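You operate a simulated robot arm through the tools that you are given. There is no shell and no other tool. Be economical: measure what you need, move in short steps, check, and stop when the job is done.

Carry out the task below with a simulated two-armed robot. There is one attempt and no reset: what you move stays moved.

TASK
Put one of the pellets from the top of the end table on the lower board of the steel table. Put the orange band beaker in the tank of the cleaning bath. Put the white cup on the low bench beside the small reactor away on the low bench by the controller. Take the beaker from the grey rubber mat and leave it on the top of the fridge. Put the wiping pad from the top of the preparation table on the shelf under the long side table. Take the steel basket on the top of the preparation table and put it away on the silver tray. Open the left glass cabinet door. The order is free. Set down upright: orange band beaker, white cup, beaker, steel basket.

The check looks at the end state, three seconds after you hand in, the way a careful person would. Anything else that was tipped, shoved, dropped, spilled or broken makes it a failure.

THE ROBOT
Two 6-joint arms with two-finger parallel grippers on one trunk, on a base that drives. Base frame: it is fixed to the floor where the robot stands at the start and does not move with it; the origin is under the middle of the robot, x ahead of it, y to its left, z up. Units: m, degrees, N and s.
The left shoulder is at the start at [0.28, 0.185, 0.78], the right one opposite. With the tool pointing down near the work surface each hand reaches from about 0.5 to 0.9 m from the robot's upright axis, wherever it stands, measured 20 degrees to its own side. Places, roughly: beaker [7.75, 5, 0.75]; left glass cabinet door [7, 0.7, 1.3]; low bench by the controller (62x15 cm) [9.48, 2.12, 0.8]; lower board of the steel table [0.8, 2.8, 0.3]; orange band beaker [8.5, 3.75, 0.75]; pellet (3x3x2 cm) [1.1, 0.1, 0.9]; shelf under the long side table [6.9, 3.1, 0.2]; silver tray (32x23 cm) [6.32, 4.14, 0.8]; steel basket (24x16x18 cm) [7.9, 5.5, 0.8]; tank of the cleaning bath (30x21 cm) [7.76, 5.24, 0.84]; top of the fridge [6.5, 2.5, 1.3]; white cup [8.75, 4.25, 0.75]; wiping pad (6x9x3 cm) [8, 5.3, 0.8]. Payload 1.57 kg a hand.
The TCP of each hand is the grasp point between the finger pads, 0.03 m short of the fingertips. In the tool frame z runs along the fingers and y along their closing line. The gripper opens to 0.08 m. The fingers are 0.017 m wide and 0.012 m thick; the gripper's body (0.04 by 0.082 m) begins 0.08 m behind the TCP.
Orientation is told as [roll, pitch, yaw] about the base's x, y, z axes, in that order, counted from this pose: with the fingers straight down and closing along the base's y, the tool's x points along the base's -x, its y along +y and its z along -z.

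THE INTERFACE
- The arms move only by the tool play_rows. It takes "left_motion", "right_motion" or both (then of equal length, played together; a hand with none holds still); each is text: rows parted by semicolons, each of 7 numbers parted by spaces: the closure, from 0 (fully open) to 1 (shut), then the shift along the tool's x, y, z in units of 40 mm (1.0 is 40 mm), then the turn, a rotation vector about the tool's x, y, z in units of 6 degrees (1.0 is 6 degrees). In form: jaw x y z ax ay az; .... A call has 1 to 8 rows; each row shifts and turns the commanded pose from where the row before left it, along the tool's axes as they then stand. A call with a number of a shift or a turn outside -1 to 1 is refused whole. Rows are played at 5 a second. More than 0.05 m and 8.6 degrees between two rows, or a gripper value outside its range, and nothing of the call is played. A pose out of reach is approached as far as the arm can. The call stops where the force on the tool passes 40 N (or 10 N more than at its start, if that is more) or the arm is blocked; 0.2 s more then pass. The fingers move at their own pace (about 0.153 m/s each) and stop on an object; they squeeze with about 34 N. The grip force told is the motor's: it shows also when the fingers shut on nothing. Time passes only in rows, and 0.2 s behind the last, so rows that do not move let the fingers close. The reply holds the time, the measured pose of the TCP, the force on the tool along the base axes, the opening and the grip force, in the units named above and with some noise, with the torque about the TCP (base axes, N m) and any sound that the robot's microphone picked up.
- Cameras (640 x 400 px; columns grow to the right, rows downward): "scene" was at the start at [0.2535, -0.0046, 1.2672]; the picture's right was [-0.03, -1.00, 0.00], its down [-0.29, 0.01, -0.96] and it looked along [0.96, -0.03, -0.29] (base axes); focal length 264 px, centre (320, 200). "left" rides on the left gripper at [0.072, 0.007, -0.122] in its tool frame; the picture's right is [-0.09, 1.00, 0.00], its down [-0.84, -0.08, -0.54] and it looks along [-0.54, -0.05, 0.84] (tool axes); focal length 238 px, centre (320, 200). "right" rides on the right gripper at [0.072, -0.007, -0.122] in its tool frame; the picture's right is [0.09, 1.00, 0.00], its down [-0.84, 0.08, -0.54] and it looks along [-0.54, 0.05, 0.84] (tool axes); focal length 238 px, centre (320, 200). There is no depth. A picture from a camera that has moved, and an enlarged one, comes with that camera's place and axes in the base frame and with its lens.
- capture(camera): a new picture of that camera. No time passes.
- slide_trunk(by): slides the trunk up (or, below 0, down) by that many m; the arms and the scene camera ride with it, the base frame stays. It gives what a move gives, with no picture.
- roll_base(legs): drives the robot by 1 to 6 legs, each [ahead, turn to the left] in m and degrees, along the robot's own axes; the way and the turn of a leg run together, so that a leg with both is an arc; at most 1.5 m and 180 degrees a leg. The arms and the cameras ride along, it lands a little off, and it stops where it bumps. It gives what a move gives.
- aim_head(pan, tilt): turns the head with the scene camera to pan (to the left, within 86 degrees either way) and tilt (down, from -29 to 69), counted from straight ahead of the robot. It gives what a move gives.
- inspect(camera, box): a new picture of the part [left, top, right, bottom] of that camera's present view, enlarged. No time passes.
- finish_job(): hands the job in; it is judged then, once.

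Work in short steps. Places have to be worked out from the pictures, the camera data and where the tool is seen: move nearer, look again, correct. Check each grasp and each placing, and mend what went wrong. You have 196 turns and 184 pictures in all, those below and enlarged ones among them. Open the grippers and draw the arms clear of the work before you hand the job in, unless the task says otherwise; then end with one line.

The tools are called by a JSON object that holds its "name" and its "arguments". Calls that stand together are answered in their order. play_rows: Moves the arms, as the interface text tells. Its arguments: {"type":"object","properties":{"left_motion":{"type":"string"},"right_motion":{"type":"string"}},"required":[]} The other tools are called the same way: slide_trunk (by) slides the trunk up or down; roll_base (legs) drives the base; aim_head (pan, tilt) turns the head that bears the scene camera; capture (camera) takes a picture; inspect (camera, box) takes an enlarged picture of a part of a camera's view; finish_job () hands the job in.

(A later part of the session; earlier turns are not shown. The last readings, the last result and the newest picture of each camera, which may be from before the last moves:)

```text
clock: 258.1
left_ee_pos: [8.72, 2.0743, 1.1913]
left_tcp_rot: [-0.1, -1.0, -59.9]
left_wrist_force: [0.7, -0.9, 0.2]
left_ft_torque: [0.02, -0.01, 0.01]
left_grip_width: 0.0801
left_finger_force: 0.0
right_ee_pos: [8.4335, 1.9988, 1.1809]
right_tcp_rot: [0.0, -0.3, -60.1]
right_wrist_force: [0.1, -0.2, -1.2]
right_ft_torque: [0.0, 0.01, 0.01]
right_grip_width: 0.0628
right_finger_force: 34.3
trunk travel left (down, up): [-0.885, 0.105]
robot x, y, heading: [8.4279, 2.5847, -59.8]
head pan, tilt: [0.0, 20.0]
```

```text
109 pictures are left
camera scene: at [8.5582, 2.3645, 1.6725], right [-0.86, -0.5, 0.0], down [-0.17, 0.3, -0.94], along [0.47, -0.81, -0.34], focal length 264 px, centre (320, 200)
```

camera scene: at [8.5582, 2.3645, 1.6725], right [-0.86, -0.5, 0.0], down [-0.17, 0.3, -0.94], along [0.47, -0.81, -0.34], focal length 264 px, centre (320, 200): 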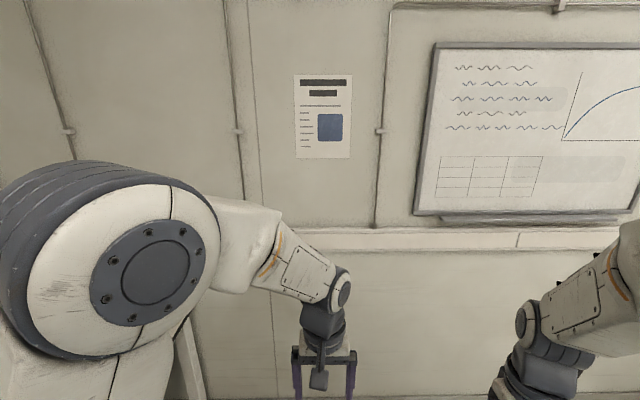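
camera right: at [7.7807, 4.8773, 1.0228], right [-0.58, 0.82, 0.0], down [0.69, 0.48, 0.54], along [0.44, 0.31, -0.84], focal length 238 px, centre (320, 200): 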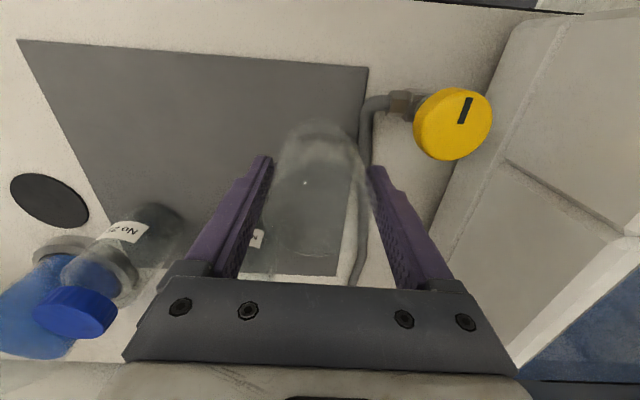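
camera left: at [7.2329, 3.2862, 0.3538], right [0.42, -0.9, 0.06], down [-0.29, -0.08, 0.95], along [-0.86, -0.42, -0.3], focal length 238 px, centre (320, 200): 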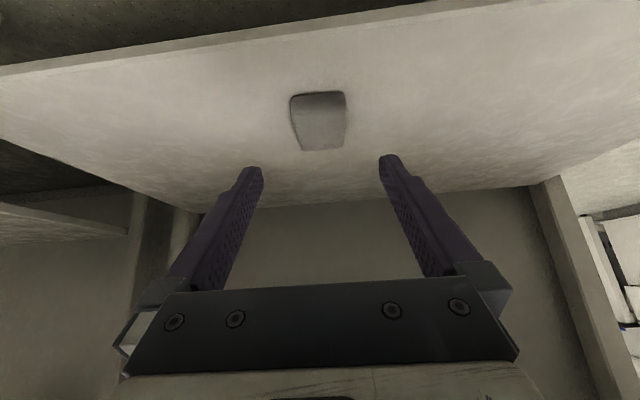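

Turn right 90° to face along the cross-aisle toward fridge and cabinet.

{"name": "roll_base", "arguments": {"legs": [[0.15, 0], [0, -90]]}}

{"name": "capture", "arguments": {"camera": "scene"}}

```text
clock: 263.3
left_ee_pos: [7.9932, 2.17, 1.1903]
left_tcp_rot: [-0.2, -1.0, -150.4]
left_wrist_force: [0.3, 0.2, 0.2]
left_ft_torque: [0.02, -0.01, 0.03]
left_grip_width: 0.0799
left_finger_force: 0.1
right_ee_pos: [7.9198, 2.4583, 1.18]
right_tcp_rot: [0.1, 0.0, -150.5]
right_wrist_force: [-0.4, 0.3, -0.8]
right_ft_torque: [-0.03, 0.01, 0.0]
right_grip_width: 0.0628
right_finger_force: 33.9
trunk travel left (down, up): [-0.885, 0.105]
robot x, y, heading: [8.5065, 2.4579, -150.1]
head pan, tilt: [0.0, 20.0]
```

```text
108 pictures are left
camera scene: at [8.2856, 2.329, 1.6725], right [-0.5, 0.87, 0.0], down [0.3, 0.17, -0.94], along [-0.82, -0.47, -0.34], focal length 264 px, centre (320, 200)
```

scene: 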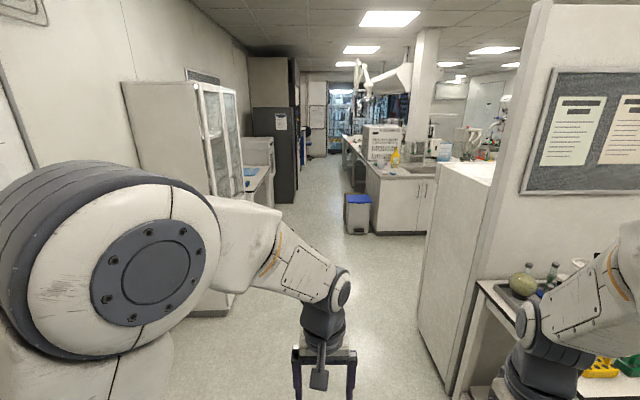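

Fridge is ahead right: top z≈1.3, its aisle face at v≈−1.3. Raise the trunk and right hand, drive 1.72 m, and turn to face it.

{"name": "slide_trunk", "arguments": {"by": 0.1}}

{"name": "play_rows", "arguments": {"right_motion": "1 0 0 -0.9 0 0 0;1 0 0 -0.9 0 0 0;1 0 0 -0.9 0 0 0;1 0 0 -0.9 0 0 0;1 0 0 -0.5 0 0 0"}}

{"name": "roll_base", "arguments": {"legs": [[1.2, 0], [0.53, 0], [0, -90]]}}

{"name": "capture", "arguments": {"camera": "scene"}}

```text
clock: 264.6
left_ee_pos: [7.9919, 2.1713, 1.2897]
left_tcp_rot: [-0.2, -1.0, -150.4]
left_wrist_force: [-0.4, -0.4, -0.6]
left_ft_torque: [0.01, -0.02, 0.01]
left_grip_width: 0.08
left_finger_force: 0.1
right_ee_pos: [7.9188, 2.4571, 1.2796]
right_tcp_rot: [0.1, 0.0, -150.6]
right_wrist_force: [-0.6, 0.3, -0.7]
right_ft_torque: [0.0, -0.01, 0.01]
right_grip_width: 0.0631
right_finger_force: 34.4
trunk travel left (down, up): [-0.985, 0.005]
robot x, y, heading: [8.5073, 2.4536, -150.3]
head pan, tilt: [0.0, 20.0]
```

```text
clock: 265.8
left_ee_pos: [7.9919, 2.1706, 1.2917]
left_tcp_rot: [-0.1, -0.9, -150.3]
left_wrist_force: [0.2, -0.7, 0.4]
left_ft_torque: [0.02, 0.0, -0.03]
left_grip_width: 0.0799
left_finger_force: 0.0
right_ee_pos: [7.921, 2.459, 1.4444]
right_tcp_rot: [0.0, -0.1, -150.6]
right_wrist_force: [-0.5, 0.0, -0.3]
right_ft_torque: [-0.01, -0.02, -0.03]
right_grip_width: 0.0628
right_finger_force: 34.1
trunk travel left (down, up): [-0.985, 0.005]
robot x, y, heading: [8.5072, 2.4558, -150.1]
head pan, tilt: [0.0, 20.0]
```

```text
clock: 278.5
left_ee_pos: [6.7073, 2.0986, 1.2907]
left_tcp_rot: [-0.1, -1.0, 119.8]
left_wrist_force: [0.6, 0.4, 0.2]
left_ft_torque: [0.02, 0.01, 0.03]
left_grip_width: 0.0799
left_finger_force: 0.1
right_ee_pos: [6.9949, 2.173, 1.4429]
right_tcp_rot: [0.0, -0.1, 119.6]
right_wrist_force: [-0.5, 0.4, -0.6]
right_ft_torque: [-0.02, -0.01, 0.0]
right_grip_width: 0.0626
right_finger_force: 33.8
trunk travel left (down, up): [-0.985, 0.005]
robot x, y, heading: [6.9963, 1.5875, 119.9]
head pan, tilt: [0.0, 20.0]
```

```text
107 pictures are left
camera scene: at [6.8688, 1.8061, 1.7725], right [0.87, 0.5, 0.0], down [0.17, -0.3, -0.94], along [-0.47, 0.81, -0.34], focal length 264 px, centre (320, 200)
```

scene: 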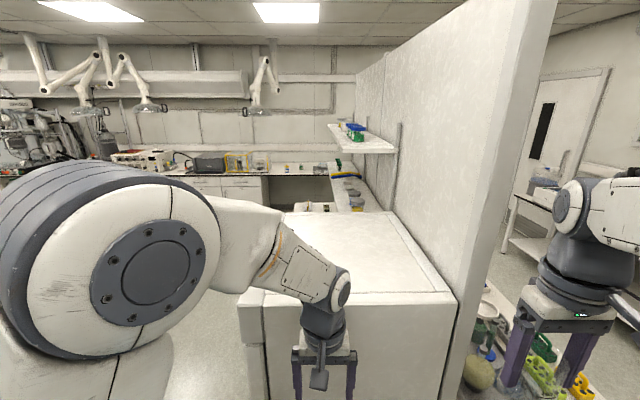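

Fridge top spans u 6.70–7.20, v ≥ −1.31. Shift the right hand toward the fridge middle and raise/move the left hand out of the way.

{"name": "play_rows", "arguments": {"left_motion": "0 0.2 0.75 -0.75 0 0 0;0 0.2 0.75 -0.75 0 0 0;0 0.2 0.75 -0.75 0 0 0;0 0.2 0.75 -0.75 0 0 0;0 0.2 0.75 -0.75 0 0 0;0 0.2 0.75 -0.75 0 0 0", "right_motion": "1 0 0.78 0 0 0 0;1 0 0.78 0 0 0 0;1 0 0.78 0 0 0 0;1 0 0.78 0 0 0 0;1 0 0.78 0 0 0 0;1 0 0.78 0 0 0 0"}}

{"name": "roll_base", "arguments": {"legs": [[0.23, 0]]}}

{"name": "capture", "arguments": {"camera": "right"}}

{"name": "capture", "arguments": {"camera": "scene"}}

```text
clock: 279.9
left_ee_pos: [6.5759, 1.9644, 1.4699]
left_tcp_rot: [-0.2, -1.1, 119.8]
left_wrist_force: [0.3, 0.2, 0.1]
left_ft_torque: [-0.01, -0.01, 0.04]
left_grip_width: 0.08
left_finger_force: 0.1
right_ee_pos: [6.8321, 2.0787, 1.4434]
right_tcp_rot: [-0.1, -0.1, 119.7]
right_wrist_force: [-0.3, -0.4, -1.3]
right_ft_torque: [-0.02, -0.02, -0.04]
right_grip_width: 0.0624
right_finger_force: 33.9
trunk travel left (down, up): [-0.985, 0.005]
robot x, y, heading: [6.9977, 1.5917, 120.1]
head pan, tilt: [0.0, 20.0]
```

```text
clock: 281.6
left_ee_pos: [6.4601, 2.1665, 1.4698]
left_tcp_rot: [-0.2, -1.0, 119.8]
left_wrist_force: [-0.5, 0.3, -0.2]
left_ft_torque: [0.0, 0.01, -0.01]
left_grip_width: 0.0801
left_finger_force: 0.1
right_ee_pos: [6.7133, 2.2817, 1.4427]
right_tcp_rot: [0.1, -0.1, 119.7]
right_wrist_force: [0.4, 0.3, -0.9]
right_ft_torque: [-0.01, -0.01, 0.0]
right_grip_width: 0.0626
right_finger_force: 34.0
trunk travel left (down, up): [-0.985, 0.005]
robot x, y, heading: [6.8772, 1.7926, 119.7]
head pan, tilt: [0.0, 20.0]
```

```text
106 pictures are left
camera right: at [6.7557, 2.2224, 1.564], right [-0.82, -0.57, 0.0], down [-0.48, 0.69, 0.54], along [-0.31, 0.45, -0.84], focal length 238 px, centre (320, 200)
```

right: 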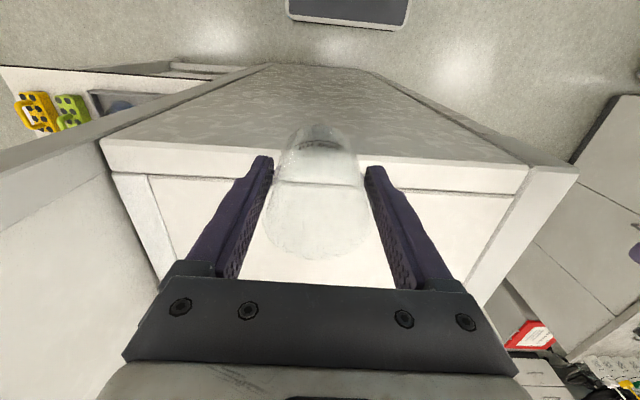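

```text
105 pictures are left
camera scene: at [6.7512, 2.0077, 1.7724], right [0.86, 0.5, 0.0], down [0.17, -0.3, -0.94], along [-0.47, 0.81, -0.34], focal length 264 px, centre (320, 200)
```

scene: 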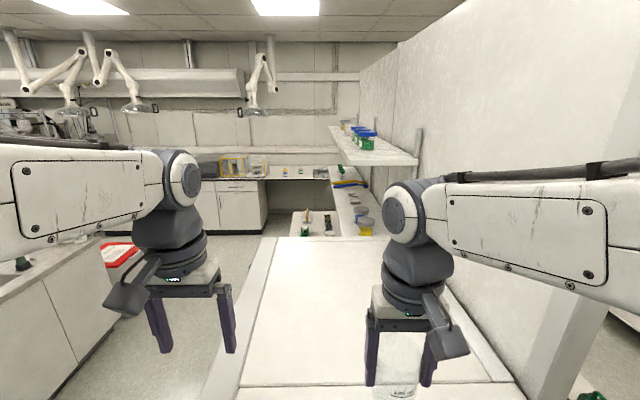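

Right hand aims at the fridge's middle. Move forward 0.25 m and look before lowering.

{"name": "play_rows", "arguments": {"right_motion": "1 -0.9 0 0 0 0 0;1 -0.9 0 0 0 0 0;1 -0.9 0 0 0 0 0;1 -0.9 0 0 0 0 0;1 -0.9 0 0 0 0 0;1 -0.9 0 0 0 0 0;1 -0.8 0 0 0 0 0;1 0 0 0.8 0 0 0"}}

{"name": "capture", "arguments": {"camera": "right"}}

{"name": "capture", "arguments": {"camera": "scene"}}

```text
clock: 283.4
left_ee_pos: [6.4597, 2.1669, 1.4676]
left_tcp_rot: [-0.1, -1.0, 119.9]
left_wrist_force: [-0.5, 0.7, 0.4]
left_ft_torque: [-0.02, -0.01, -0.01]
left_grip_width: 0.08
left_finger_force: 0.0
right_ee_pos: [6.5904, 2.4972, 1.4132]
right_tcp_rot: [0.0, -0.1, 119.8]
right_wrist_force: [0.3, 0.1, -1.1]
right_ft_torque: [0.02, 0.01, 0.01]
right_grip_width: 0.0622
right_finger_force: 33.7
trunk travel left (down, up): [-0.985, 0.005]
robot x, y, heading: [6.8831, 1.7894, 119.8]
head pan, tilt: [0.0, 20.0]
```

```text
104 pictures are left
camera right: at [6.6321, 2.4387, 1.5333], right [-0.82, -0.57, 0.0], down [-0.48, 0.69, 0.54], along [-0.31, 0.45, -0.84], focal length 238 px, centre (320, 200)
```

right: 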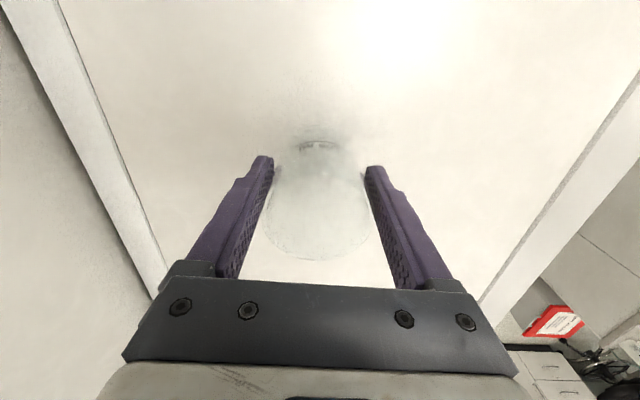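

```text
103 pictures are left
camera scene: at [6.7512, 2.0077, 1.7725], right [0.86, 0.5, 0.0], down [0.17, -0.3, -0.94], along [-0.47, 0.81, -0.34], focal length 264 px, centre (320, 200)
```

scene: 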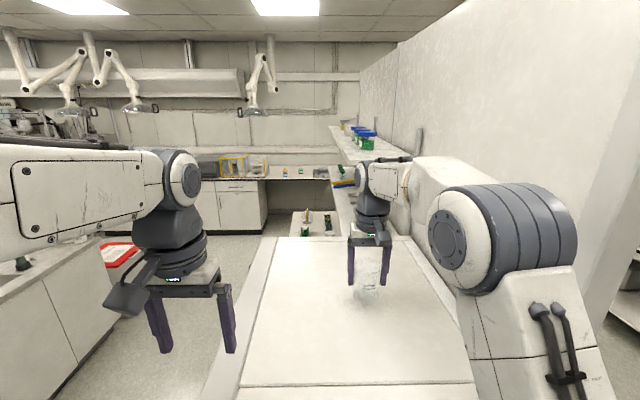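

Over the fridge top. Lower gently in small steps, watching force.

{"name": "play_rows", "arguments": {"right_motion": "1 0 0 0.3 0 0 0;1 0 0 0.3 0 0 0;1 0 0 0.15 0 0 0;1 0 0 0.15 0 0 0;1 0 0 0.1 0 0 0;1 0 0 0 0 0 0"}}

```text
clock: 284.8
left_ee_pos: [6.4613, 2.1662, 1.4697]
left_tcp_rot: [-0.2, -1.0, 119.9]
left_wrist_force: [0.8, -0.4, -1.4]
left_ft_torque: [0.01, -0.01, 0.01]
left_grip_width: 0.0799
left_finger_force: 0.0
right_ee_pos: [6.5914, 2.4968, 1.3736]
right_tcp_rot: [0.0, -0.3, 119.7]
right_wrist_force: [2.4, -3.4, 25.7]
right_ft_torque: [0.28, 0.12, 0.06]
right_grip_width: 0.0609
right_finger_force: 34.2
trunk travel left (down, up): [-0.985, 0.005]
robot x, y, heading: [6.8785, 1.7916, 119.9]
head pan, tilt: [0.0, 20.0]
```

Contact at TCP 1.374. Relieve slightly, open, and rise.

{"name": "play_rows", "arguments": {"right_motion": "1 0 0 -0.05 0 0 0;0 0 0 0 0 0 0;0 0 0 0 0 0 0;0 0 0 0 0 0 0;0 0 0 -0.5 0 0 0;0 0 0 -0.9 0 0 0;0 0 0 -0.9 0 0 0;0 0 0 -0.5 0 0 0"}}

{"name": "capture", "arguments": {"camera": "right"}}

```text
clock: 286.6
left_ee_pos: [6.4605, 2.1665, 1.4696]
left_tcp_rot: [-0.2, -1.0, 119.8]
left_wrist_force: [-0.5, 0.7, 0.5]
left_ft_torque: [0.01, 0.0, 0.02]
left_grip_width: 0.0798
left_finger_force: 0.0
right_ee_pos: [6.5906, 2.4974, 1.486]
right_tcp_rot: [0.0, -0.2, 119.7]
right_wrist_force: [0.6, 0.0, -0.6]
right_ft_torque: [0.0, 0.03, 0.0]
right_grip_width: 0.0801
right_finger_force: 0.0
trunk travel left (down, up): [-0.985, 0.005]
robot x, y, heading: [6.8767, 1.791, 120.3]
head pan, tilt: [0.0, 20.0]
```

```text
102 pictures are left
camera right: at [6.6323, 2.4377, 1.6075], right [-0.82, -0.57, 0.0], down [-0.48, 0.69, 0.54], along [-0.31, 0.45, -0.84], focal length 238 px, centre (320, 200)
```

right: 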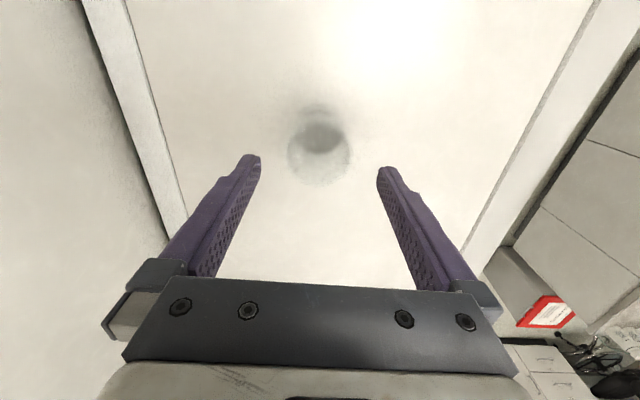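

Beaker stands upright on the fridge. Retract the right hand, back off, and turn around (via the open side) to face the glass cabinet.

{"name": "play_rows", "arguments": {"right_motion": "0 0.9 0 0 0 0 0;0 0.9 0 0 0 0 0;0 0.9 0 0 0 0 0;0 0.9 0 0 0 0 0;0 0.9 0 0 0 0 0;0 0.9 0 0 0 0 0"}}

{"name": "roll_base", "arguments": {"legs": [[-0.15, 0], [0, 90], [0, 90]]}}

{"name": "aim_head", "arguments": {"pan": -20, "tilt": 12}}

{"name": "capture", "arguments": {"camera": "scene"}}

```text
clock: 288.0
left_ee_pos: [6.4591, 2.1665, 1.4693]
left_tcp_rot: [-0.3, -1.0, 119.9]
left_wrist_force: [0.4, -0.5, -0.8]
left_ft_torque: [-0.02, 0.02, 0.0]
left_grip_width: 0.08
left_finger_force: 0.1
right_ee_pos: [6.6992, 2.3093, 1.4849]
right_tcp_rot: [-0.1, -0.3, 119.8]
right_wrist_force: [0.7, 1.2, -0.2]
right_ft_torque: [0.02, 0.01, 0.01]
right_grip_width: 0.0797
right_finger_force: 0.1
trunk travel left (down, up): [-0.985, 0.005]
robot x, y, heading: [6.876, 1.7911, 120.4]
head pan, tilt: [0.0, 20.0]
```

```text
clock: 297.1
left_ee_pos: [7.3779, 1.2863, 1.4691]
left_tcp_rot: [-0.2, -0.9, -59.6]
left_wrist_force: [-0.7, -0.2, -0.2]
left_ft_torque: [0.03, -0.02, -0.02]
left_grip_width: 0.0798
left_finger_force: 0.0
right_ee_pos: [7.1401, 1.1422, 1.4852]
right_tcp_rot: [0.1, -0.1, -59.8]
right_wrist_force: [-0.4, 0.8, 0.5]
right_ft_torque: [0.0, 0.01, 0.03]
right_grip_width: 0.0801
right_finger_force: 0.1
trunk travel left (down, up): [-0.985, 0.005]
robot x, y, heading: [6.9556, 1.6552, -59.2]
head pan, tilt: [0.0, 20.0]
```

```text
clock: 297.9
left_ee_pos: [7.3762, 1.2867, 1.4695]
left_tcp_rot: [-0.2, -1.1, -59.5]
left_wrist_force: [-0.2, 0.8, 0.0]
left_ft_torque: [0.02, -0.02, 0.0]
left_grip_width: 0.0801
left_finger_force: 0.1
right_ee_pos: [7.1397, 1.1413, 1.4858]
right_tcp_rot: [-0.1, 0.0, -59.7]
right_wrist_force: [0.0, 0.5, 0.0]
right_ft_torque: [0.0, -0.02, 0.04]
right_grip_width: 0.0798
right_finger_force: 0.2
trunk travel left (down, up): [-0.985, 0.005]
robot x, y, heading: [6.9556, 1.6587, -59.2]
head pan, tilt: [-20.0, 12.0]
```

```text
101 pictures are left
camera scene: at [7.0544, 1.4283, 1.7855], right [-0.98, -0.19, 0.0], down [-0.04, 0.2, -0.98], along [0.18, -0.96, -0.21], focal length 264 px, centre (320, 200)
```

scene: 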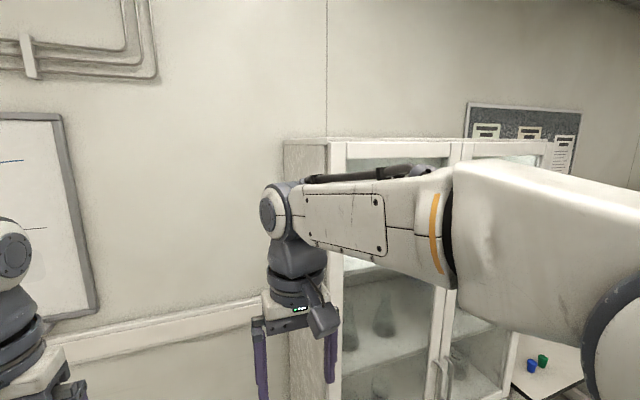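

Left glass door: hinge at u≈6.55, handle near u≈6.14. Lower the trunk 0.35 m and raise view of the door's handle.

{"name": "slide_trunk", "arguments": {"by": -0.35}}

{"name": "play_rows", "arguments": {"right_motion": "0 0.2 -0.7 0.7 0 0 0;0 0.2 -0.7 0.7 0 0 0;0 0 -0.7 0.7 0 0 0;0 0 -0.7 0.7 0 0 0;0 0 -0.7 0.7 0 0 0;0 0 0 0.7 0 0 0"}}

{"name": "aim_head", "arguments": {"pan": -30, "tilt": 10}}

{"name": "capture", "arguments": {"camera": "scene"}}

```text
clock: 301.3
left_ee_pos: [7.3772, 1.2874, 1.1188]
left_tcp_rot: [-0.2, -1.0, -59.5]
left_wrist_force: [0.1, 0.6, -0.6]
left_ft_torque: [0.03, 0.01, 0.0]
left_grip_width: 0.0799
left_finger_force: 0.2
right_ee_pos: [7.1394, 1.1422, 1.1348]
right_tcp_rot: [0.0, -0.1, -59.7]
right_wrist_force: [0.5, -0.3, 0.2]
right_ft_torque: [0.05, 0.03, 0.0]
right_grip_width: 0.0798
right_finger_force: 0.1
trunk travel left (down, up): [-0.635, 0.355]
robot x, y, heading: [6.9544, 1.6604, -59.3]
head pan, tilt: [-20.0, 12.0]
```

```text
clock: 302.7
left_ee_pos: [7.3776, 1.2877, 1.1193]
left_tcp_rot: [-0.2, -1.1, -59.5]
left_wrist_force: [1.1, -0.9, 0.0]
left_ft_torque: [-0.02, 0.02, -0.01]
left_grip_width: 0.0798
left_finger_force: 0.0
right_ee_pos: [7.0115, 1.0854, 0.9682]
right_tcp_rot: [0.0, -0.1, -59.6]
right_wrist_force: [-0.7, 0.4, -0.9]
right_ft_torque: [-0.03, -0.01, -0.03]
right_grip_width: 0.08
right_finger_force: 0.0
trunk travel left (down, up): [-0.635, 0.355]
robot x, y, heading: [6.9566, 1.662, -59.4]
head pan, tilt: [-20.0, 12.0]
```

```text
clock: 303.4
left_ee_pos: [7.3767, 1.2859, 1.1198]
left_tcp_rot: [-0.2, -1.0, -59.5]
left_wrist_force: [-0.4, 0.1, -0.2]
left_ft_torque: [-0.03, 0.02, -0.02]
left_grip_width: 0.08
left_finger_force: 0.1
right_ee_pos: [7.0124, 1.0855, 0.9689]
right_tcp_rot: [0.0, 0.0, -59.8]
right_wrist_force: [-0.6, -0.1, -0.1]
right_ft_torque: [-0.01, 0.0, 0.0]
right_grip_width: 0.0802
right_finger_force: 0.0
trunk travel left (down, up): [-0.635, 0.355]
robot x, y, heading: [6.9547, 1.6548, -59.2]
head pan, tilt: [-30.0, 10.0]
```

```text
100 pictures are left
camera scene: at [7.0382, 1.4269, 1.4388], right [-1.0, -0.01, 0.0], down [0.0, 0.17, -0.98], along [0.01, -0.98, -0.17], focal length 264 px, centre (320, 200)
```

scene: 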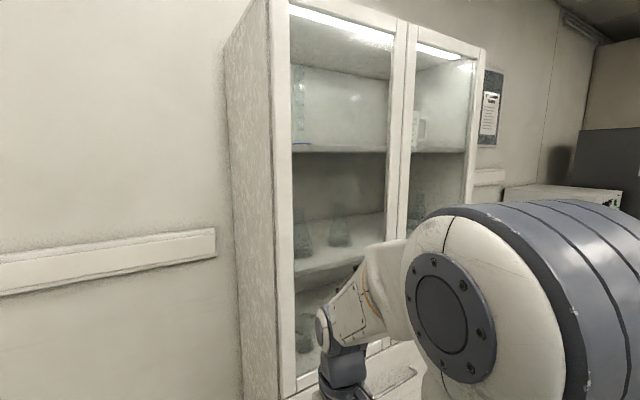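

The handle is hidden by my arm. Reposition in front of the left door (u≈6.0), keeping clear of its swing.

{"name": "roll_base", "arguments": {"legs": [[0, -90], [0.85, 0], [0, 90]]}}

{"name": "aim_head", "arguments": {"pan": 10, "tilt": 15}}

{"name": "capture", "arguments": {"camera": "scene"}}

```text
clock: 315.6
left_ee_pos: [6.6493, 0.8575, 1.1185]
left_tcp_rot: [-0.1, -1.0, -59.6]
left_wrist_force: [-0.7, -0.8, 0.4]
left_ft_torque: [-0.02, 0.01, 0.03]
left_grip_width: 0.0799
left_finger_force: 0.1
right_ee_pos: [6.2813, 0.6568, 0.9673]
right_tcp_rot: [0.0, -0.1, -59.9]
right_wrist_force: [0.6, -1.0, 0.5]
right_ft_torque: [0.02, 0.03, 0.01]
right_grip_width: 0.08
right_finger_force: 0.0
trunk travel left (down, up): [-0.635, 0.355]
robot x, y, heading: [6.2287, 1.2314, -59.6]
head pan, tilt: [-30.0, 10.0]
```

```text
clock: 316.6
left_ee_pos: [6.6494, 0.8569, 1.1194]
left_tcp_rot: [-0.2, -1.0, -59.7]
left_wrist_force: [0.3, 0.3, 0.6]
left_ft_torque: [-0.04, -0.01, -0.01]
left_grip_width: 0.0803
left_finger_force: 0.0
right_ee_pos: [6.2815, 0.6569, 0.9664]
right_tcp_rot: [0.0, -0.1, -59.9]
right_wrist_force: [0.2, -1.0, 0.0]
right_ft_torque: [0.0, 0.03, 0.01]
right_grip_width: 0.0799
right_finger_force: 0.0
trunk travel left (down, up): [-0.635, 0.355]
robot x, y, heading: [6.2286, 1.2315, -59.5]
head pan, tilt: [10.0, 15.0]
```

```text
99 pictures are left
camera scene: at [6.3699, 1.0204, 1.4307], right [-0.76, -0.65, 0.0], down [-0.17, 0.2, -0.97], along [0.63, -0.73, -0.26], focal length 264 px, centre (320, 200)
```

scene: 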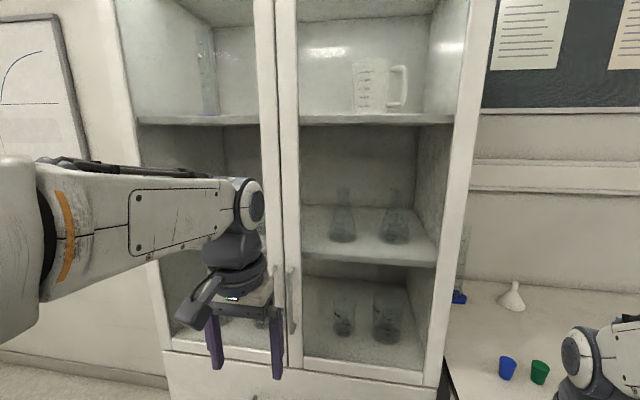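

Move the left hand aside to uncover the left door's handle and zoom.

{"name": "play_rows", "arguments": {"left_motion": "0 0 0.9 0 0 0 0;0 0 0.9 0 0 0 0;0 0 0.9 0 0 0 0;0 0 0.9 0 0 0 0"}}

{"name": "inspect", "arguments": {"camera": "scene", "box": [200, 200, 400, 400]}}

{"name": "capture", "arguments": {"camera": "right"}}

```text
clock: 317.6
left_ee_pos: [6.7729, 0.932, 1.1181]
left_tcp_rot: [-0.2, -1.0, -59.7]
left_wrist_force: [0.2, -0.7, 0.5]
left_ft_torque: [0.02, -0.02, 0.0]
left_grip_width: 0.0801
left_finger_force: 0.0
right_ee_pos: [6.2821, 0.6566, 0.9662]
right_tcp_rot: [0.0, -0.2, -60.0]
right_wrist_force: [0.1, 0.0, -0.8]
right_ft_torque: [0.02, 0.03, 0.03]
right_grip_width: 0.0798
right_finger_force: 0.1
trunk travel left (down, up): [-0.635, 0.355]
robot x, y, heading: [6.227, 1.2324, -59.4]
head pan, tilt: [10.0, 15.0]
```

```text
2.00 times, centred on (300, 300) of scene
camera zoom: at [6.3698, 1.0204, 1.4306], right [-0.76, -0.65, 0.0], down [-0.17, 0.2, -0.97], along [0.63, -0.73, -0.26], focal length 529 px, centre (360, 0)
```

zoom: 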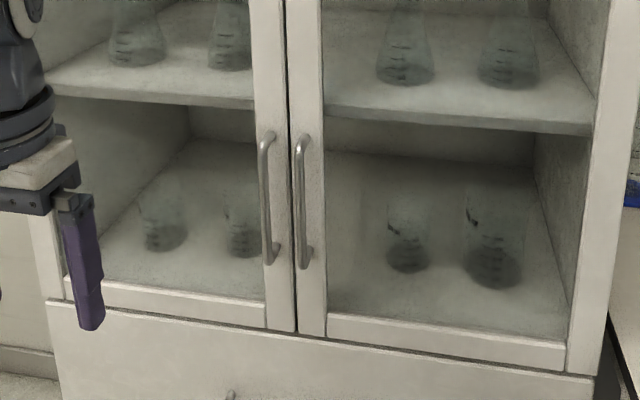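

```text
97 pictures are left
camera right: at [6.2396, 0.7156, 1.0885], right [0.81, 0.58, 0.0], down [0.49, -0.68, 0.54], along [0.32, -0.44, -0.84], focal length 238 px, centre (320, 200)
```

right: 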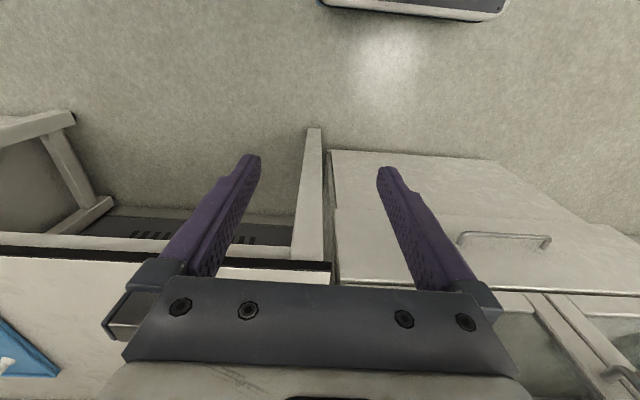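

Left door handle: vertical bar at ≈(6.821, 0.674), z 0.945–1.11. Back up 0.25 m, extend the left hand, then pitch it horizontal.

{"name": "roll_base", "arguments": {"legs": [[-0.25, 0]]}}

{"name": "play_rows", "arguments": {"left_motion": "0 -0.9 0 0 0 0 0;0 -0.9 0 0 0 0 0;0 -0.9 0 0 0 0 0;0 -0.9 0 0 0 0 0;0 -0.9 0 0 0 0 0;0 -0.7 0 0.2 0 0 0"}}

{"name": "play_rows", "arguments": {"left_motion": "0 0 0 0 0 -0.95 0;0 0 0 0 0 -0.95 0;0 0 0 0 0 -0.95 0;0 0 0 0 0 -0.95 0;0 0 0 0 0 -0.95 0;0 0 0 0 0 -0.95 0;0 0 0 0 0 -0.95 0;0 0 0 0 0 -0.95 0"}}

{"name": "play_rows", "arguments": {"left_motion": "0 0 0 0 0 -0.9 0;0 0 0 0 0 -0.9 0;0 0 0 0 0 -0.9 0;0 0 0 0 0 -0.9 0;0 0 0 0 0 -0.9 0;0 0 0 0 0 -0.9 0;0 0 0 0 0 -0.9 0;0 0 0 0 0 -0.9 0"}}

{"name": "capture", "arguments": {"camera": "left"}}

```text
clock: 319.4
left_ee_pos: [6.6454, 1.1471, 1.119]
left_tcp_rot: [-0.2, -1.1, -59.6]
left_wrist_force: [0.9, -0.1, 0.9]
left_ft_torque: [0.02, -0.01, -0.04]
left_grip_width: 0.0802
left_finger_force: 0.0
right_ee_pos: [6.155, 0.8723, 0.9677]
right_tcp_rot: [0.0, -0.1, -59.8]
right_wrist_force: [-0.2, -0.3, 0.4]
right_ft_torque: [-0.01, -0.05, -0.03]
right_grip_width: 0.08
right_finger_force: 0.1
trunk travel left (down, up): [-0.635, 0.355]
robot x, y, heading: [6.1018, 1.4434, -59.2]
head pan, tilt: [10.0, 15.0]
```

```text
clock: 320.9
left_ee_pos: [6.7514, 0.966, 1.1144]
left_tcp_rot: [-0.2, -1.0, -59.6]
left_wrist_force: [0.7, -0.4, 1.1]
left_ft_torque: [-0.01, 0.02, 0.0]
left_grip_width: 0.08
left_finger_force: 0.0
right_ee_pos: [6.1557, 0.8716, 0.9682]
right_tcp_rot: [0.1, -0.2, -59.9]
right_wrist_force: [0.3, 0.1, 0.9]
right_ft_torque: [-0.01, -0.03, 0.02]
right_grip_width: 0.0799
right_finger_force: 0.0
trunk travel left (down, up): [-0.635, 0.355]
robot x, y, heading: [6.1004, 1.4481, -59.4]
head pan, tilt: [10.0, 15.0]
```

```text
clock: 322.6
left_ee_pos: [6.7507, 0.9676, 1.1145]
left_tcp_rot: [-0.1, -46.7, -59.4]
left_wrist_force: [0.0, 0.3, 0.1]
left_ft_torque: [0.01, -0.01, 0.0]
left_grip_width: 0.08
left_finger_force: 0.0
right_ee_pos: [6.1552, 0.8723, 0.9666]
right_tcp_rot: [0.0, -0.1, -59.8]
right_wrist_force: [0.3, 0.2, 0.3]
right_ft_torque: [-0.04, 0.04, 0.01]
right_grip_width: 0.08
right_finger_force: 0.1
trunk travel left (down, up): [-0.635, 0.355]
robot x, y, heading: [6.1002, 1.4475, -59.4]
head pan, tilt: [10.0, 15.0]
```

```text
clock: 324.4
left_ee_pos: [6.7507, 0.9682, 1.1155]
left_tcp_rot: [-53.4, -89.8, -6.2]
left_wrist_force: [0.0, -0.2, -0.9]
left_ft_torque: [0.06, -0.01, 0.03]
left_grip_width: 0.0801
left_finger_force: 0.0
right_ee_pos: [6.155, 0.8728, 0.9678]
right_tcp_rot: [0.0, -0.1, -59.8]
right_wrist_force: [-0.6, -0.2, 0.4]
right_ft_torque: [-0.01, 0.0, 0.0]
right_grip_width: 0.0801
right_finger_force: 0.0
trunk travel left (down, up): [-0.635, 0.355]
robot x, y, heading: [6.0981, 1.4507, -59.4]
head pan, tilt: [10.0, 15.0]
```

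```text
96 pictures are left
camera left: at [6.6957, 1.0761, 1.0426], right [0.86, 0.5, 0.09], down [-0.34, 0.43, 0.84], along [0.38, -0.75, 0.54], focal length 238 px, centre (320, 200)
```

left: 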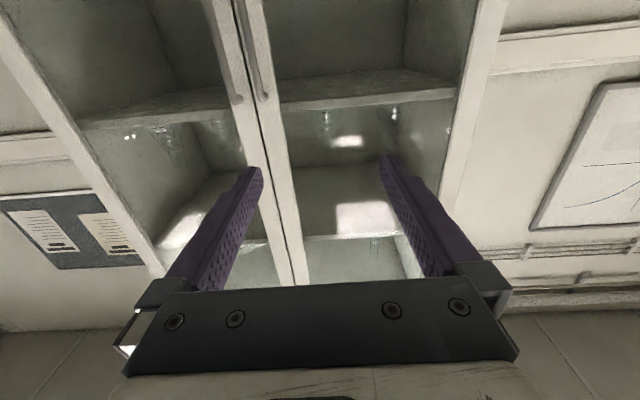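

Tool is horizontal. Shift right 86 mm and down 85 mm to line up with the left handle, then view.

{"name": "play_rows", "arguments": {"left_motion": "0 0.7 -0.72 0 0 0 0;0 0.7 -0.72 0 0 0 0;0 0.7 -0.72 0 0 0 0;0 0 0 0.9 0 0 0;0 0 0 0.9 0 0 0;0 0 0 0.9 0 0 0;0 0 0 0 0 0 0"}}

{"name": "capture", "arguments": {"camera": "left"}}

{"name": "capture", "arguments": {"camera": "scene"}}

```text
clock: 326.1
left_ee_pos: [6.7677, 0.8439, 1.0751]
left_tcp_rot: [-30.4, -89.7, -29.5]
left_wrist_force: [0.4, -0.2, 0.5]
left_ft_torque: [0.03, -0.01, 0.0]
left_grip_width: 0.0801
left_finger_force: 0.0
left hand out of reach, approached as far as the arm can: row 2, 3
right_ee_pos: [6.1559, 0.8733, 0.9672]
right_tcp_rot: [-0.1, 0.0, -59.8]
right_wrist_force: [0.0, 0.0, -0.2]
right_ft_torque: [-0.03, 0.0, 0.03]
right_grip_width: 0.0798
right_finger_force: 0.1
trunk travel left (down, up): [-0.635, 0.355]
robot x, y, heading: [6.0985, 1.4487, -59.5]
head pan, tilt: [10.0, 15.0]
```

```text
95 pictures are left
camera left: at [6.714, 0.9537, 1.0028], right [0.86, 0.5, 0.09], down [-0.34, 0.43, 0.84], along [0.38, -0.75, 0.54], focal length 238 px, centre (320, 200)
```

left: 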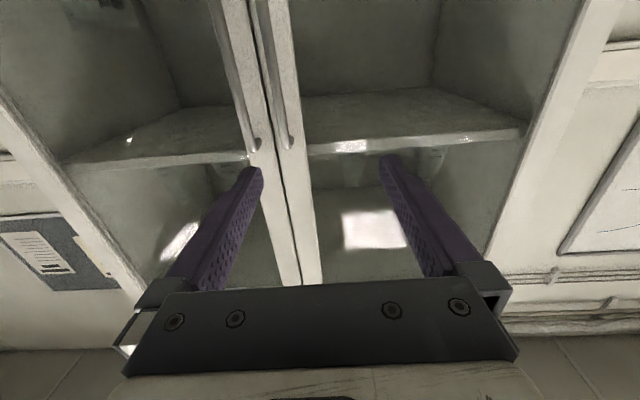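

```text
94 pictures are left
camera scene: at [6.2428, 1.2363, 1.4306], right [-0.76, -0.65, 0.0], down [-0.17, 0.2, -0.97], along [0.63, -0.73, -0.26], focal length 264 px, centre (320, 200)
```

scene: 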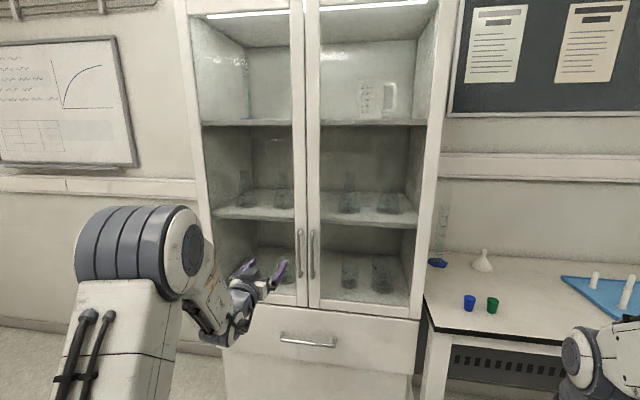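

Handle confirmed at (6.821, 0.675). The neighbouring handle is only 5 cm away, so I narrow the opening to ~4 cm, and align laterally closer in.

{"name": "play_rows", "arguments": {"left_motion": "0.5 0 0 0.9 0 0 0;0.5 0.25 -0.5 0.3 0 0 0;0.5 0.25 -0.5 0 0 0 0;0.5 0 0 0 0 0 0"}}

{"name": "capture", "arguments": {"camera": "left"}}

```text
clock: 327.1
left_ee_pos: [6.7894, 0.807, 1.062]
left_tcp_rot: [-23.5, -89.6, -37.1]
left_wrist_force: [-0.6, 0.7, -0.2]
left_ft_torque: [0.01, 0.01, -0.01]
left_grip_width: 0.04
left_finger_force: 0.0
left hand out of reach, approached as far as the arm can: row 2, 3
right_ee_pos: [6.1558, 0.8721, 0.9676]
right_tcp_rot: [0.0, -0.1, -59.9]
right_wrist_force: [0.6, -0.6, -0.2]
right_ft_torque: [0.01, 0.02, 0.02]
right_grip_width: 0.08
right_finger_force: 0.0
trunk travel left (down, up): [-0.635, 0.355]
robot x, y, heading: [6.1021, 1.4441, -59.3]
head pan, tilt: [10.0, 15.0]
```

```text
93 pictures are left
camera left: at [6.7354, 0.9173, 0.9906], right [0.87, 0.49, 0.09], down [-0.33, 0.43, 0.84], along [0.37, -0.76, 0.53], focal length 238 px, centre (320, 200)
```

left: 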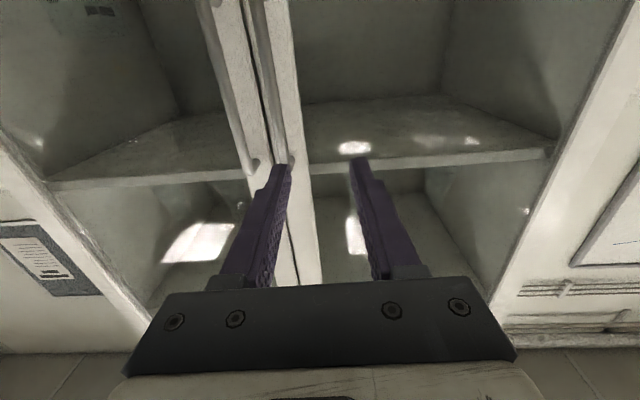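

The arm can't shift laterally here; rotating the base 2.5° to the right moves the hand onto the handle line.

{"name": "roll_base", "arguments": {"legs": [[0, -2.6]]}}

{"name": "capture", "arguments": {"camera": "left"}}

```text
clock: 327.9
left_ee_pos: [6.7577, 0.7768, 1.0613]
left_tcp_rot: [-24.8, -89.6, -38.4]
left_wrist_force: [0.3, -0.2, 0.8]
left_ft_torque: [0.0, -0.01, -0.02]
left_grip_width: 0.0403
left_finger_force: 0.1
right_ee_pos: [6.1279, 0.8703, 0.968]
right_tcp_rot: [0.0, -0.1, -62.6]
right_wrist_force: [1.0, -0.8, 1.4]
right_ft_torque: [0.01, 0.02, -0.02]
right_grip_width: 0.0799
right_finger_force: 0.1
trunk travel left (down, up): [-0.635, 0.355]
robot x, y, heading: [6.1029, 1.4478, -61.9]
head pan, tilt: [10.0, 15.0]
```

```text
92 pictures are left
camera left: at [6.7105, 0.889, 0.9907], right [0.89, 0.45, 0.09], down [-0.31, 0.45, 0.84], along [0.34, -0.78, 0.53], focal length 238 px, centre (320, 200)
```

left: 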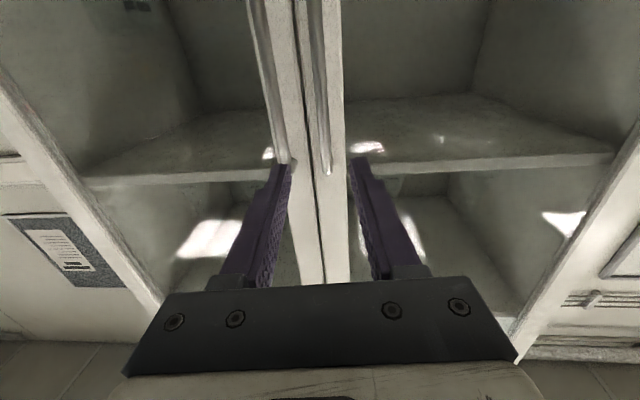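

Handle is between the fingers in line. Advance 0.1 m and check.

{"name": "play_rows", "arguments": {"left_motion": "0.5 0 0 0.85 0 0 0;0.5 0 0 0.85 0 0 0;0.5 0 0 0.85 0 0 0;0.5 0 0 0 0 0 0"}}

{"name": "capture", "arguments": {"camera": "left"}}

```text
clock: 328.9
left_ee_pos: [6.8053, 0.6862, 1.0609]
left_tcp_rot: [-22.8, -89.6, -40.6]
left_wrist_force: [0.5, 0.1, 0.4]
left_ft_torque: [0.02, 0.03, 0.02]
left_grip_width: 0.0401
left_finger_force: 0.0
right_ee_pos: [6.1293, 0.8704, 0.9676]
right_tcp_rot: [0.0, 0.0, -62.5]
right_wrist_force: [0.9, -0.1, 0.2]
right_ft_torque: [-0.01, -0.03, -0.01]
right_grip_width: 0.0801
right_finger_force: 0.0
trunk travel left (down, up): [-0.635, 0.355]
robot x, y, heading: [6.0989, 1.4421, -62.1]
head pan, tilt: [10.0, 15.0]
```

```text
91 pictures are left
camera left: at [6.7573, 0.7984, 0.9903], right [0.89, 0.45, 0.09], down [-0.31, 0.45, 0.84], along [0.34, -0.78, 0.53], focal length 238 px, centre (320, 200)
```

left: 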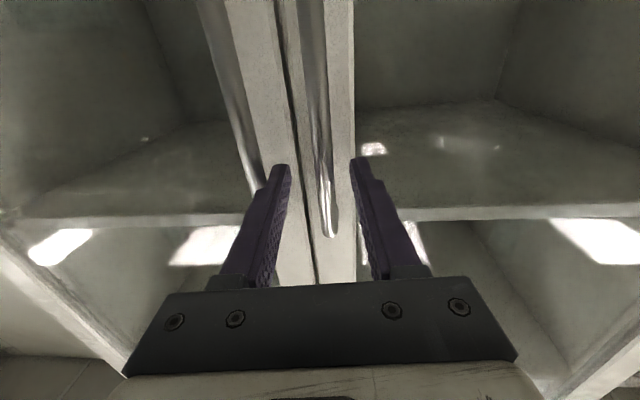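

Handle bar is between the fingers. Close on it and pull along the start of the door's arc.

{"name": "play_rows", "arguments": {"left_motion": "1 0 0 0 0 0 0;1 0 0 0 0 0 0;1 0 0 0 0 0 0;1 0 0.08 -0.5 0 0 0;1 0 0.08 -0.48 0 0 0;1 0 0.14 -0.48 0 0 0;1 0 0.14 -0.48 0 0 0"}}

{"name": "capture", "arguments": {"camera": "left"}}

```text
clock: 330.4
left_ee_pos: [6.7835, 0.7611, 1.0623]
left_tcp_rot: [-21.7, -89.7, -41.8]
left_wrist_force: [2.7, 0.4, 2.1]
left_ft_torque: [0.37, 0.07, 0.05]
left_grip_width: 0.0118
left_finger_force: 29.2
right_ee_pos: [6.1282, 0.87, 0.9665]
right_tcp_rot: [0.0, -0.1, -62.5]
right_wrist_force: [-0.8, -0.5, -0.5]
right_ft_torque: [0.03, 0.02, -0.01]
right_grip_width: 0.0802
right_finger_force: 0.0
trunk travel left (down, up): [-0.635, 0.355]
robot x, y, heading: [6.102, 1.4458, -62.3]
head pan, tilt: [10.0, 15.0]
```

```text
90 pictures are left
camera left: at [6.7358, 0.8743, 0.9906], right [0.89, 0.44, 0.09], down [-0.31, 0.45, 0.84], along [0.33, -0.78, 0.53], focal length 238 px, centre (320, 200)
```

left: 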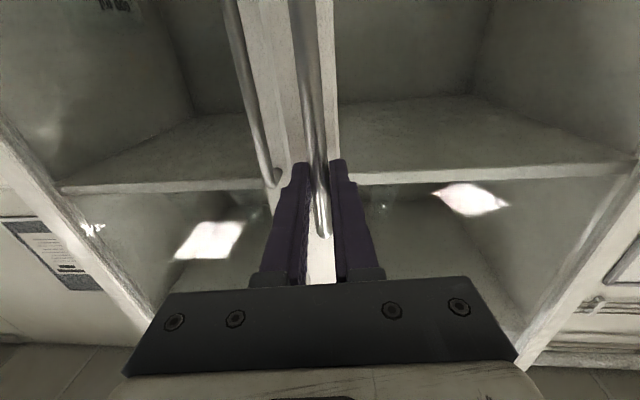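

Door is opening. Continue along the arc.

{"name": "play_rows", "arguments": {"left_motion": "1 0 0.16 -0.46 0 0 0;1 0 0.18 -0.46 0 0 0;1 0 0.22 -0.43 0 0 0;1 0 0.24 -0.43 0 0 0;1 0 0.28 -0.4 0 0 0;1 0 0.3 -0.39 0 0 0;1 0 0.33 -0.36 0 0 0;1 0 0.35 -0.35 0 0 0"}}

{"name": "capture", "arguments": {"camera": "scene"}}

```text
clock: 331.5
left_ee_pos: [6.7742, 0.8331, 1.0624]
left_tcp_rot: [7.8, -89.5, -72.0]
left_wrist_force: [-4.8, -0.4, 2.8]
left_ft_torque: [0.0, 0.07, -0.2]
left_grip_width: 0.0117
left_finger_force: 29.1
right_ee_pos: [6.1273, 0.8708, 0.9667]
right_tcp_rot: [-0.1, 0.0, -62.5]
right_wrist_force: [-0.6, 0.1, 0.1]
right_ft_torque: [0.0, 0.0, 0.03]
right_grip_width: 0.0803
right_finger_force: 0.0
trunk travel left (down, up): [-0.635, 0.355]
robot x, y, heading: [6.0969, 1.4484, -62.4]
head pan, tilt: [10.0, 15.0]
stopped in row 5 (left hand): the force on the tool passed its limit at 42 N (the readings are from after the stop); the commanded pose is now the measured one
```

```text
89 pictures are left
camera scene: at [6.2317, 1.2296, 1.4307], right [-0.79, -0.61, 0.0], down [-0.16, 0.2, -0.97], along [0.59, -0.76, -0.26], focal length 264 px, centre (320, 200)
```

scene: 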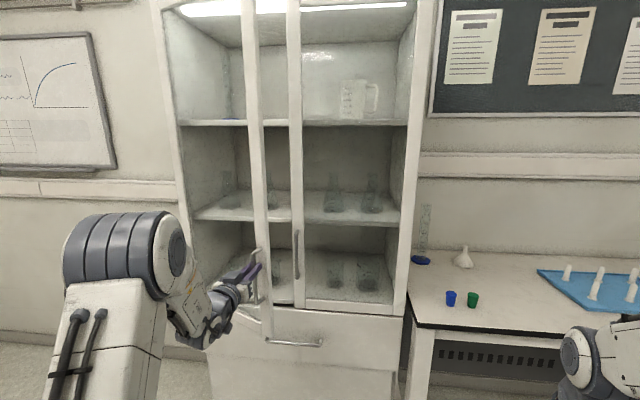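

Door about 27° open, the fitted radius is ≈0.35 m. Continue the arc with updated increments.

{"name": "play_rows", "arguments": {"left_motion": "1 0 0.25 -0.53 0 0 0;1 0 0.29 -0.51 0 0 0;1 0 0.33 -0.49 0 0 0;1 0 0.36 -0.46 0 0 0;1 0 0.39 -0.43 0 0 0;1 0 0.42 -0.4 0 0 0"}}

{"name": "capture", "arguments": {"camera": "scene"}}

```text
clock: 332.9
left_ee_pos: [6.8001, 0.9729, 1.0609]
left_tcp_rot: [-6.7, -89.4, -57.4]
left_wrist_force: [-13.6, 5.6, -1.5]
left_ft_torque: [0.04, -0.04, -0.04]
left_grip_width: 0.0117
left_finger_force: 29.1
right_ee_pos: [6.1286, 0.8702, 0.9668]
right_tcp_rot: [0.0, -0.2, -62.4]
right_wrist_force: [0.5, 0.4, -0.4]
right_ft_torque: [0.05, -0.02, 0.04]
right_grip_width: 0.0798
right_finger_force: 0.1
trunk travel left (down, up): [-0.635, 0.355]
robot x, y, heading: [6.0997, 1.4462, -62.3]
head pan, tilt: [10.0, 15.0]
```

```text
88 pictures are left
camera scene: at [6.2318, 1.23, 1.4307], right [-0.79, -0.61, 0.0], down [-0.16, 0.2, -0.97], along [0.59, -0.76, -0.26], focal length 264 px, centre (320, 200)
```

scene: 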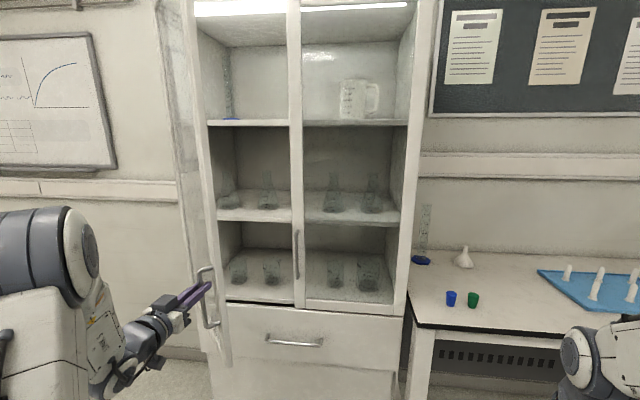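

About 52° open. Continue a bit further with slight outward bias.

{"name": "play_rows", "arguments": {"left_motion": "1 0 0.38 -0.5 0 0 0;1 0 0.42 -0.42 0 0 0;1 0 0.45 -0.38 0 0 0;1 0 0.47 -0.34 0 0 0;1 0 0.49 -0.3 0 0 0;1 0 0.5 -0.26 0 0 0"}}

{"name": "capture", "arguments": {"camera": "scene"}}

```text
clock: 334.3
left_ee_pos: [6.861, 1.0975, 1.0625]
left_tcp_rot: [-5.6, -89.6, -58.6]
left_wrist_force: [22.6, -20.9, 2.6]
left_ft_torque: [-0.2, -0.16, 0.26]
left_grip_width: 0.0119
left_finger_force: 29.0
right_ee_pos: [6.1289, 0.8702, 0.9667]
right_tcp_rot: [-0.1, -0.2, -62.4]
right_wrist_force: [-0.6, -0.1, -0.3]
right_ft_torque: [0.01, 0.0, 0.01]
right_grip_width: 0.0801
right_finger_force: 0.1
trunk travel left (down, up): [-0.635, 0.355]
robot x, y, heading: [6.1011, 1.4448, -62.2]
head pan, tilt: [10.0, 15.0]
```

```text
87 pictures are left
camera scene: at [6.2336, 1.2288, 1.4304], right [-0.79, -0.61, 0.0], down [-0.16, 0.21, -0.97], along [0.59, -0.76, -0.26], focal length 264 px, centre (320, 200)
```

scene: 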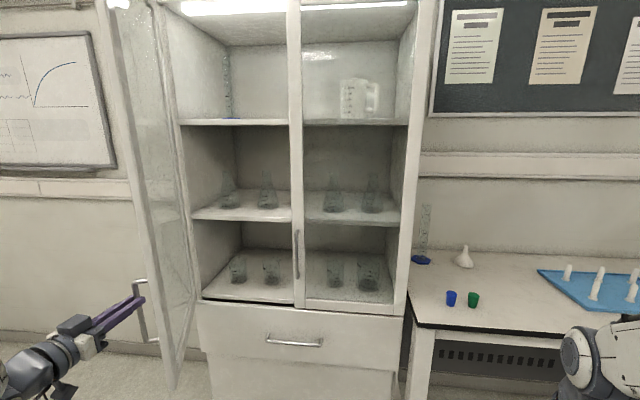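

Door is ~75–80° open. Relax the pull slightly, open the fingers and withdraw.

{"name": "play_rows", "arguments": {"left_motion": "1 0 0 0.2 0 0 0;0.4 0 0 0 0 0 0;0.4 0 0 0 0 0 0;0.4 0 0 -0.6 0 0 0;0.4 0 0 -0.9 0 0 0;0.4 0 0 -0.9 0 0 0"}}

{"name": "capture", "arguments": {"camera": "left"}}

```text
clock: 335.7
left_ee_pos: [6.8206, 1.1781, 1.0634]
left_tcp_rot: [-1.5, -89.4, -62.6]
left_wrist_force: [0.5, 0.3, -0.3]
left_ft_torque: [0.01, -0.02, -0.02]
left_grip_width: 0.0479
left_finger_force: 0.2
right_ee_pos: [6.1284, 0.8706, 0.9679]
right_tcp_rot: [0.0, -0.1, -62.5]
right_wrist_force: [0.1, 0.1, 0.0]
right_ft_torque: [0.04, -0.01, 0.01]
right_grip_width: 0.0799
right_finger_force: 0.1
trunk travel left (down, up): [-0.635, 0.355]
robot x, y, heading: [6.0994, 1.4463, -62.3]
head pan, tilt: [10.0, 15.0]
```

```text
86 pictures are left
camera left: at [6.774, 1.2905, 0.9929], right [0.9, 0.43, 0.09], down [-0.3, 0.45, 0.84], along [0.32, -0.78, 0.53], focal length 238 px, centre (320, 200)
```

left: 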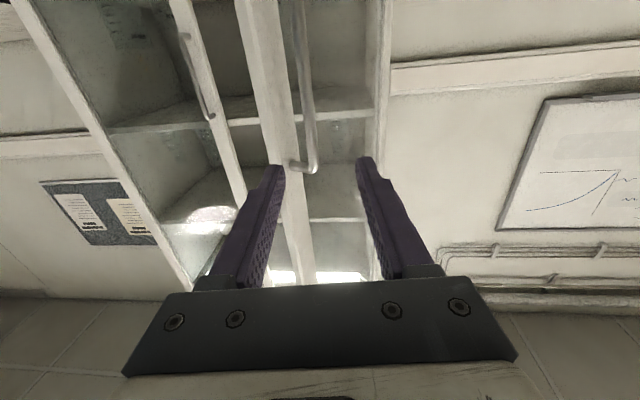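

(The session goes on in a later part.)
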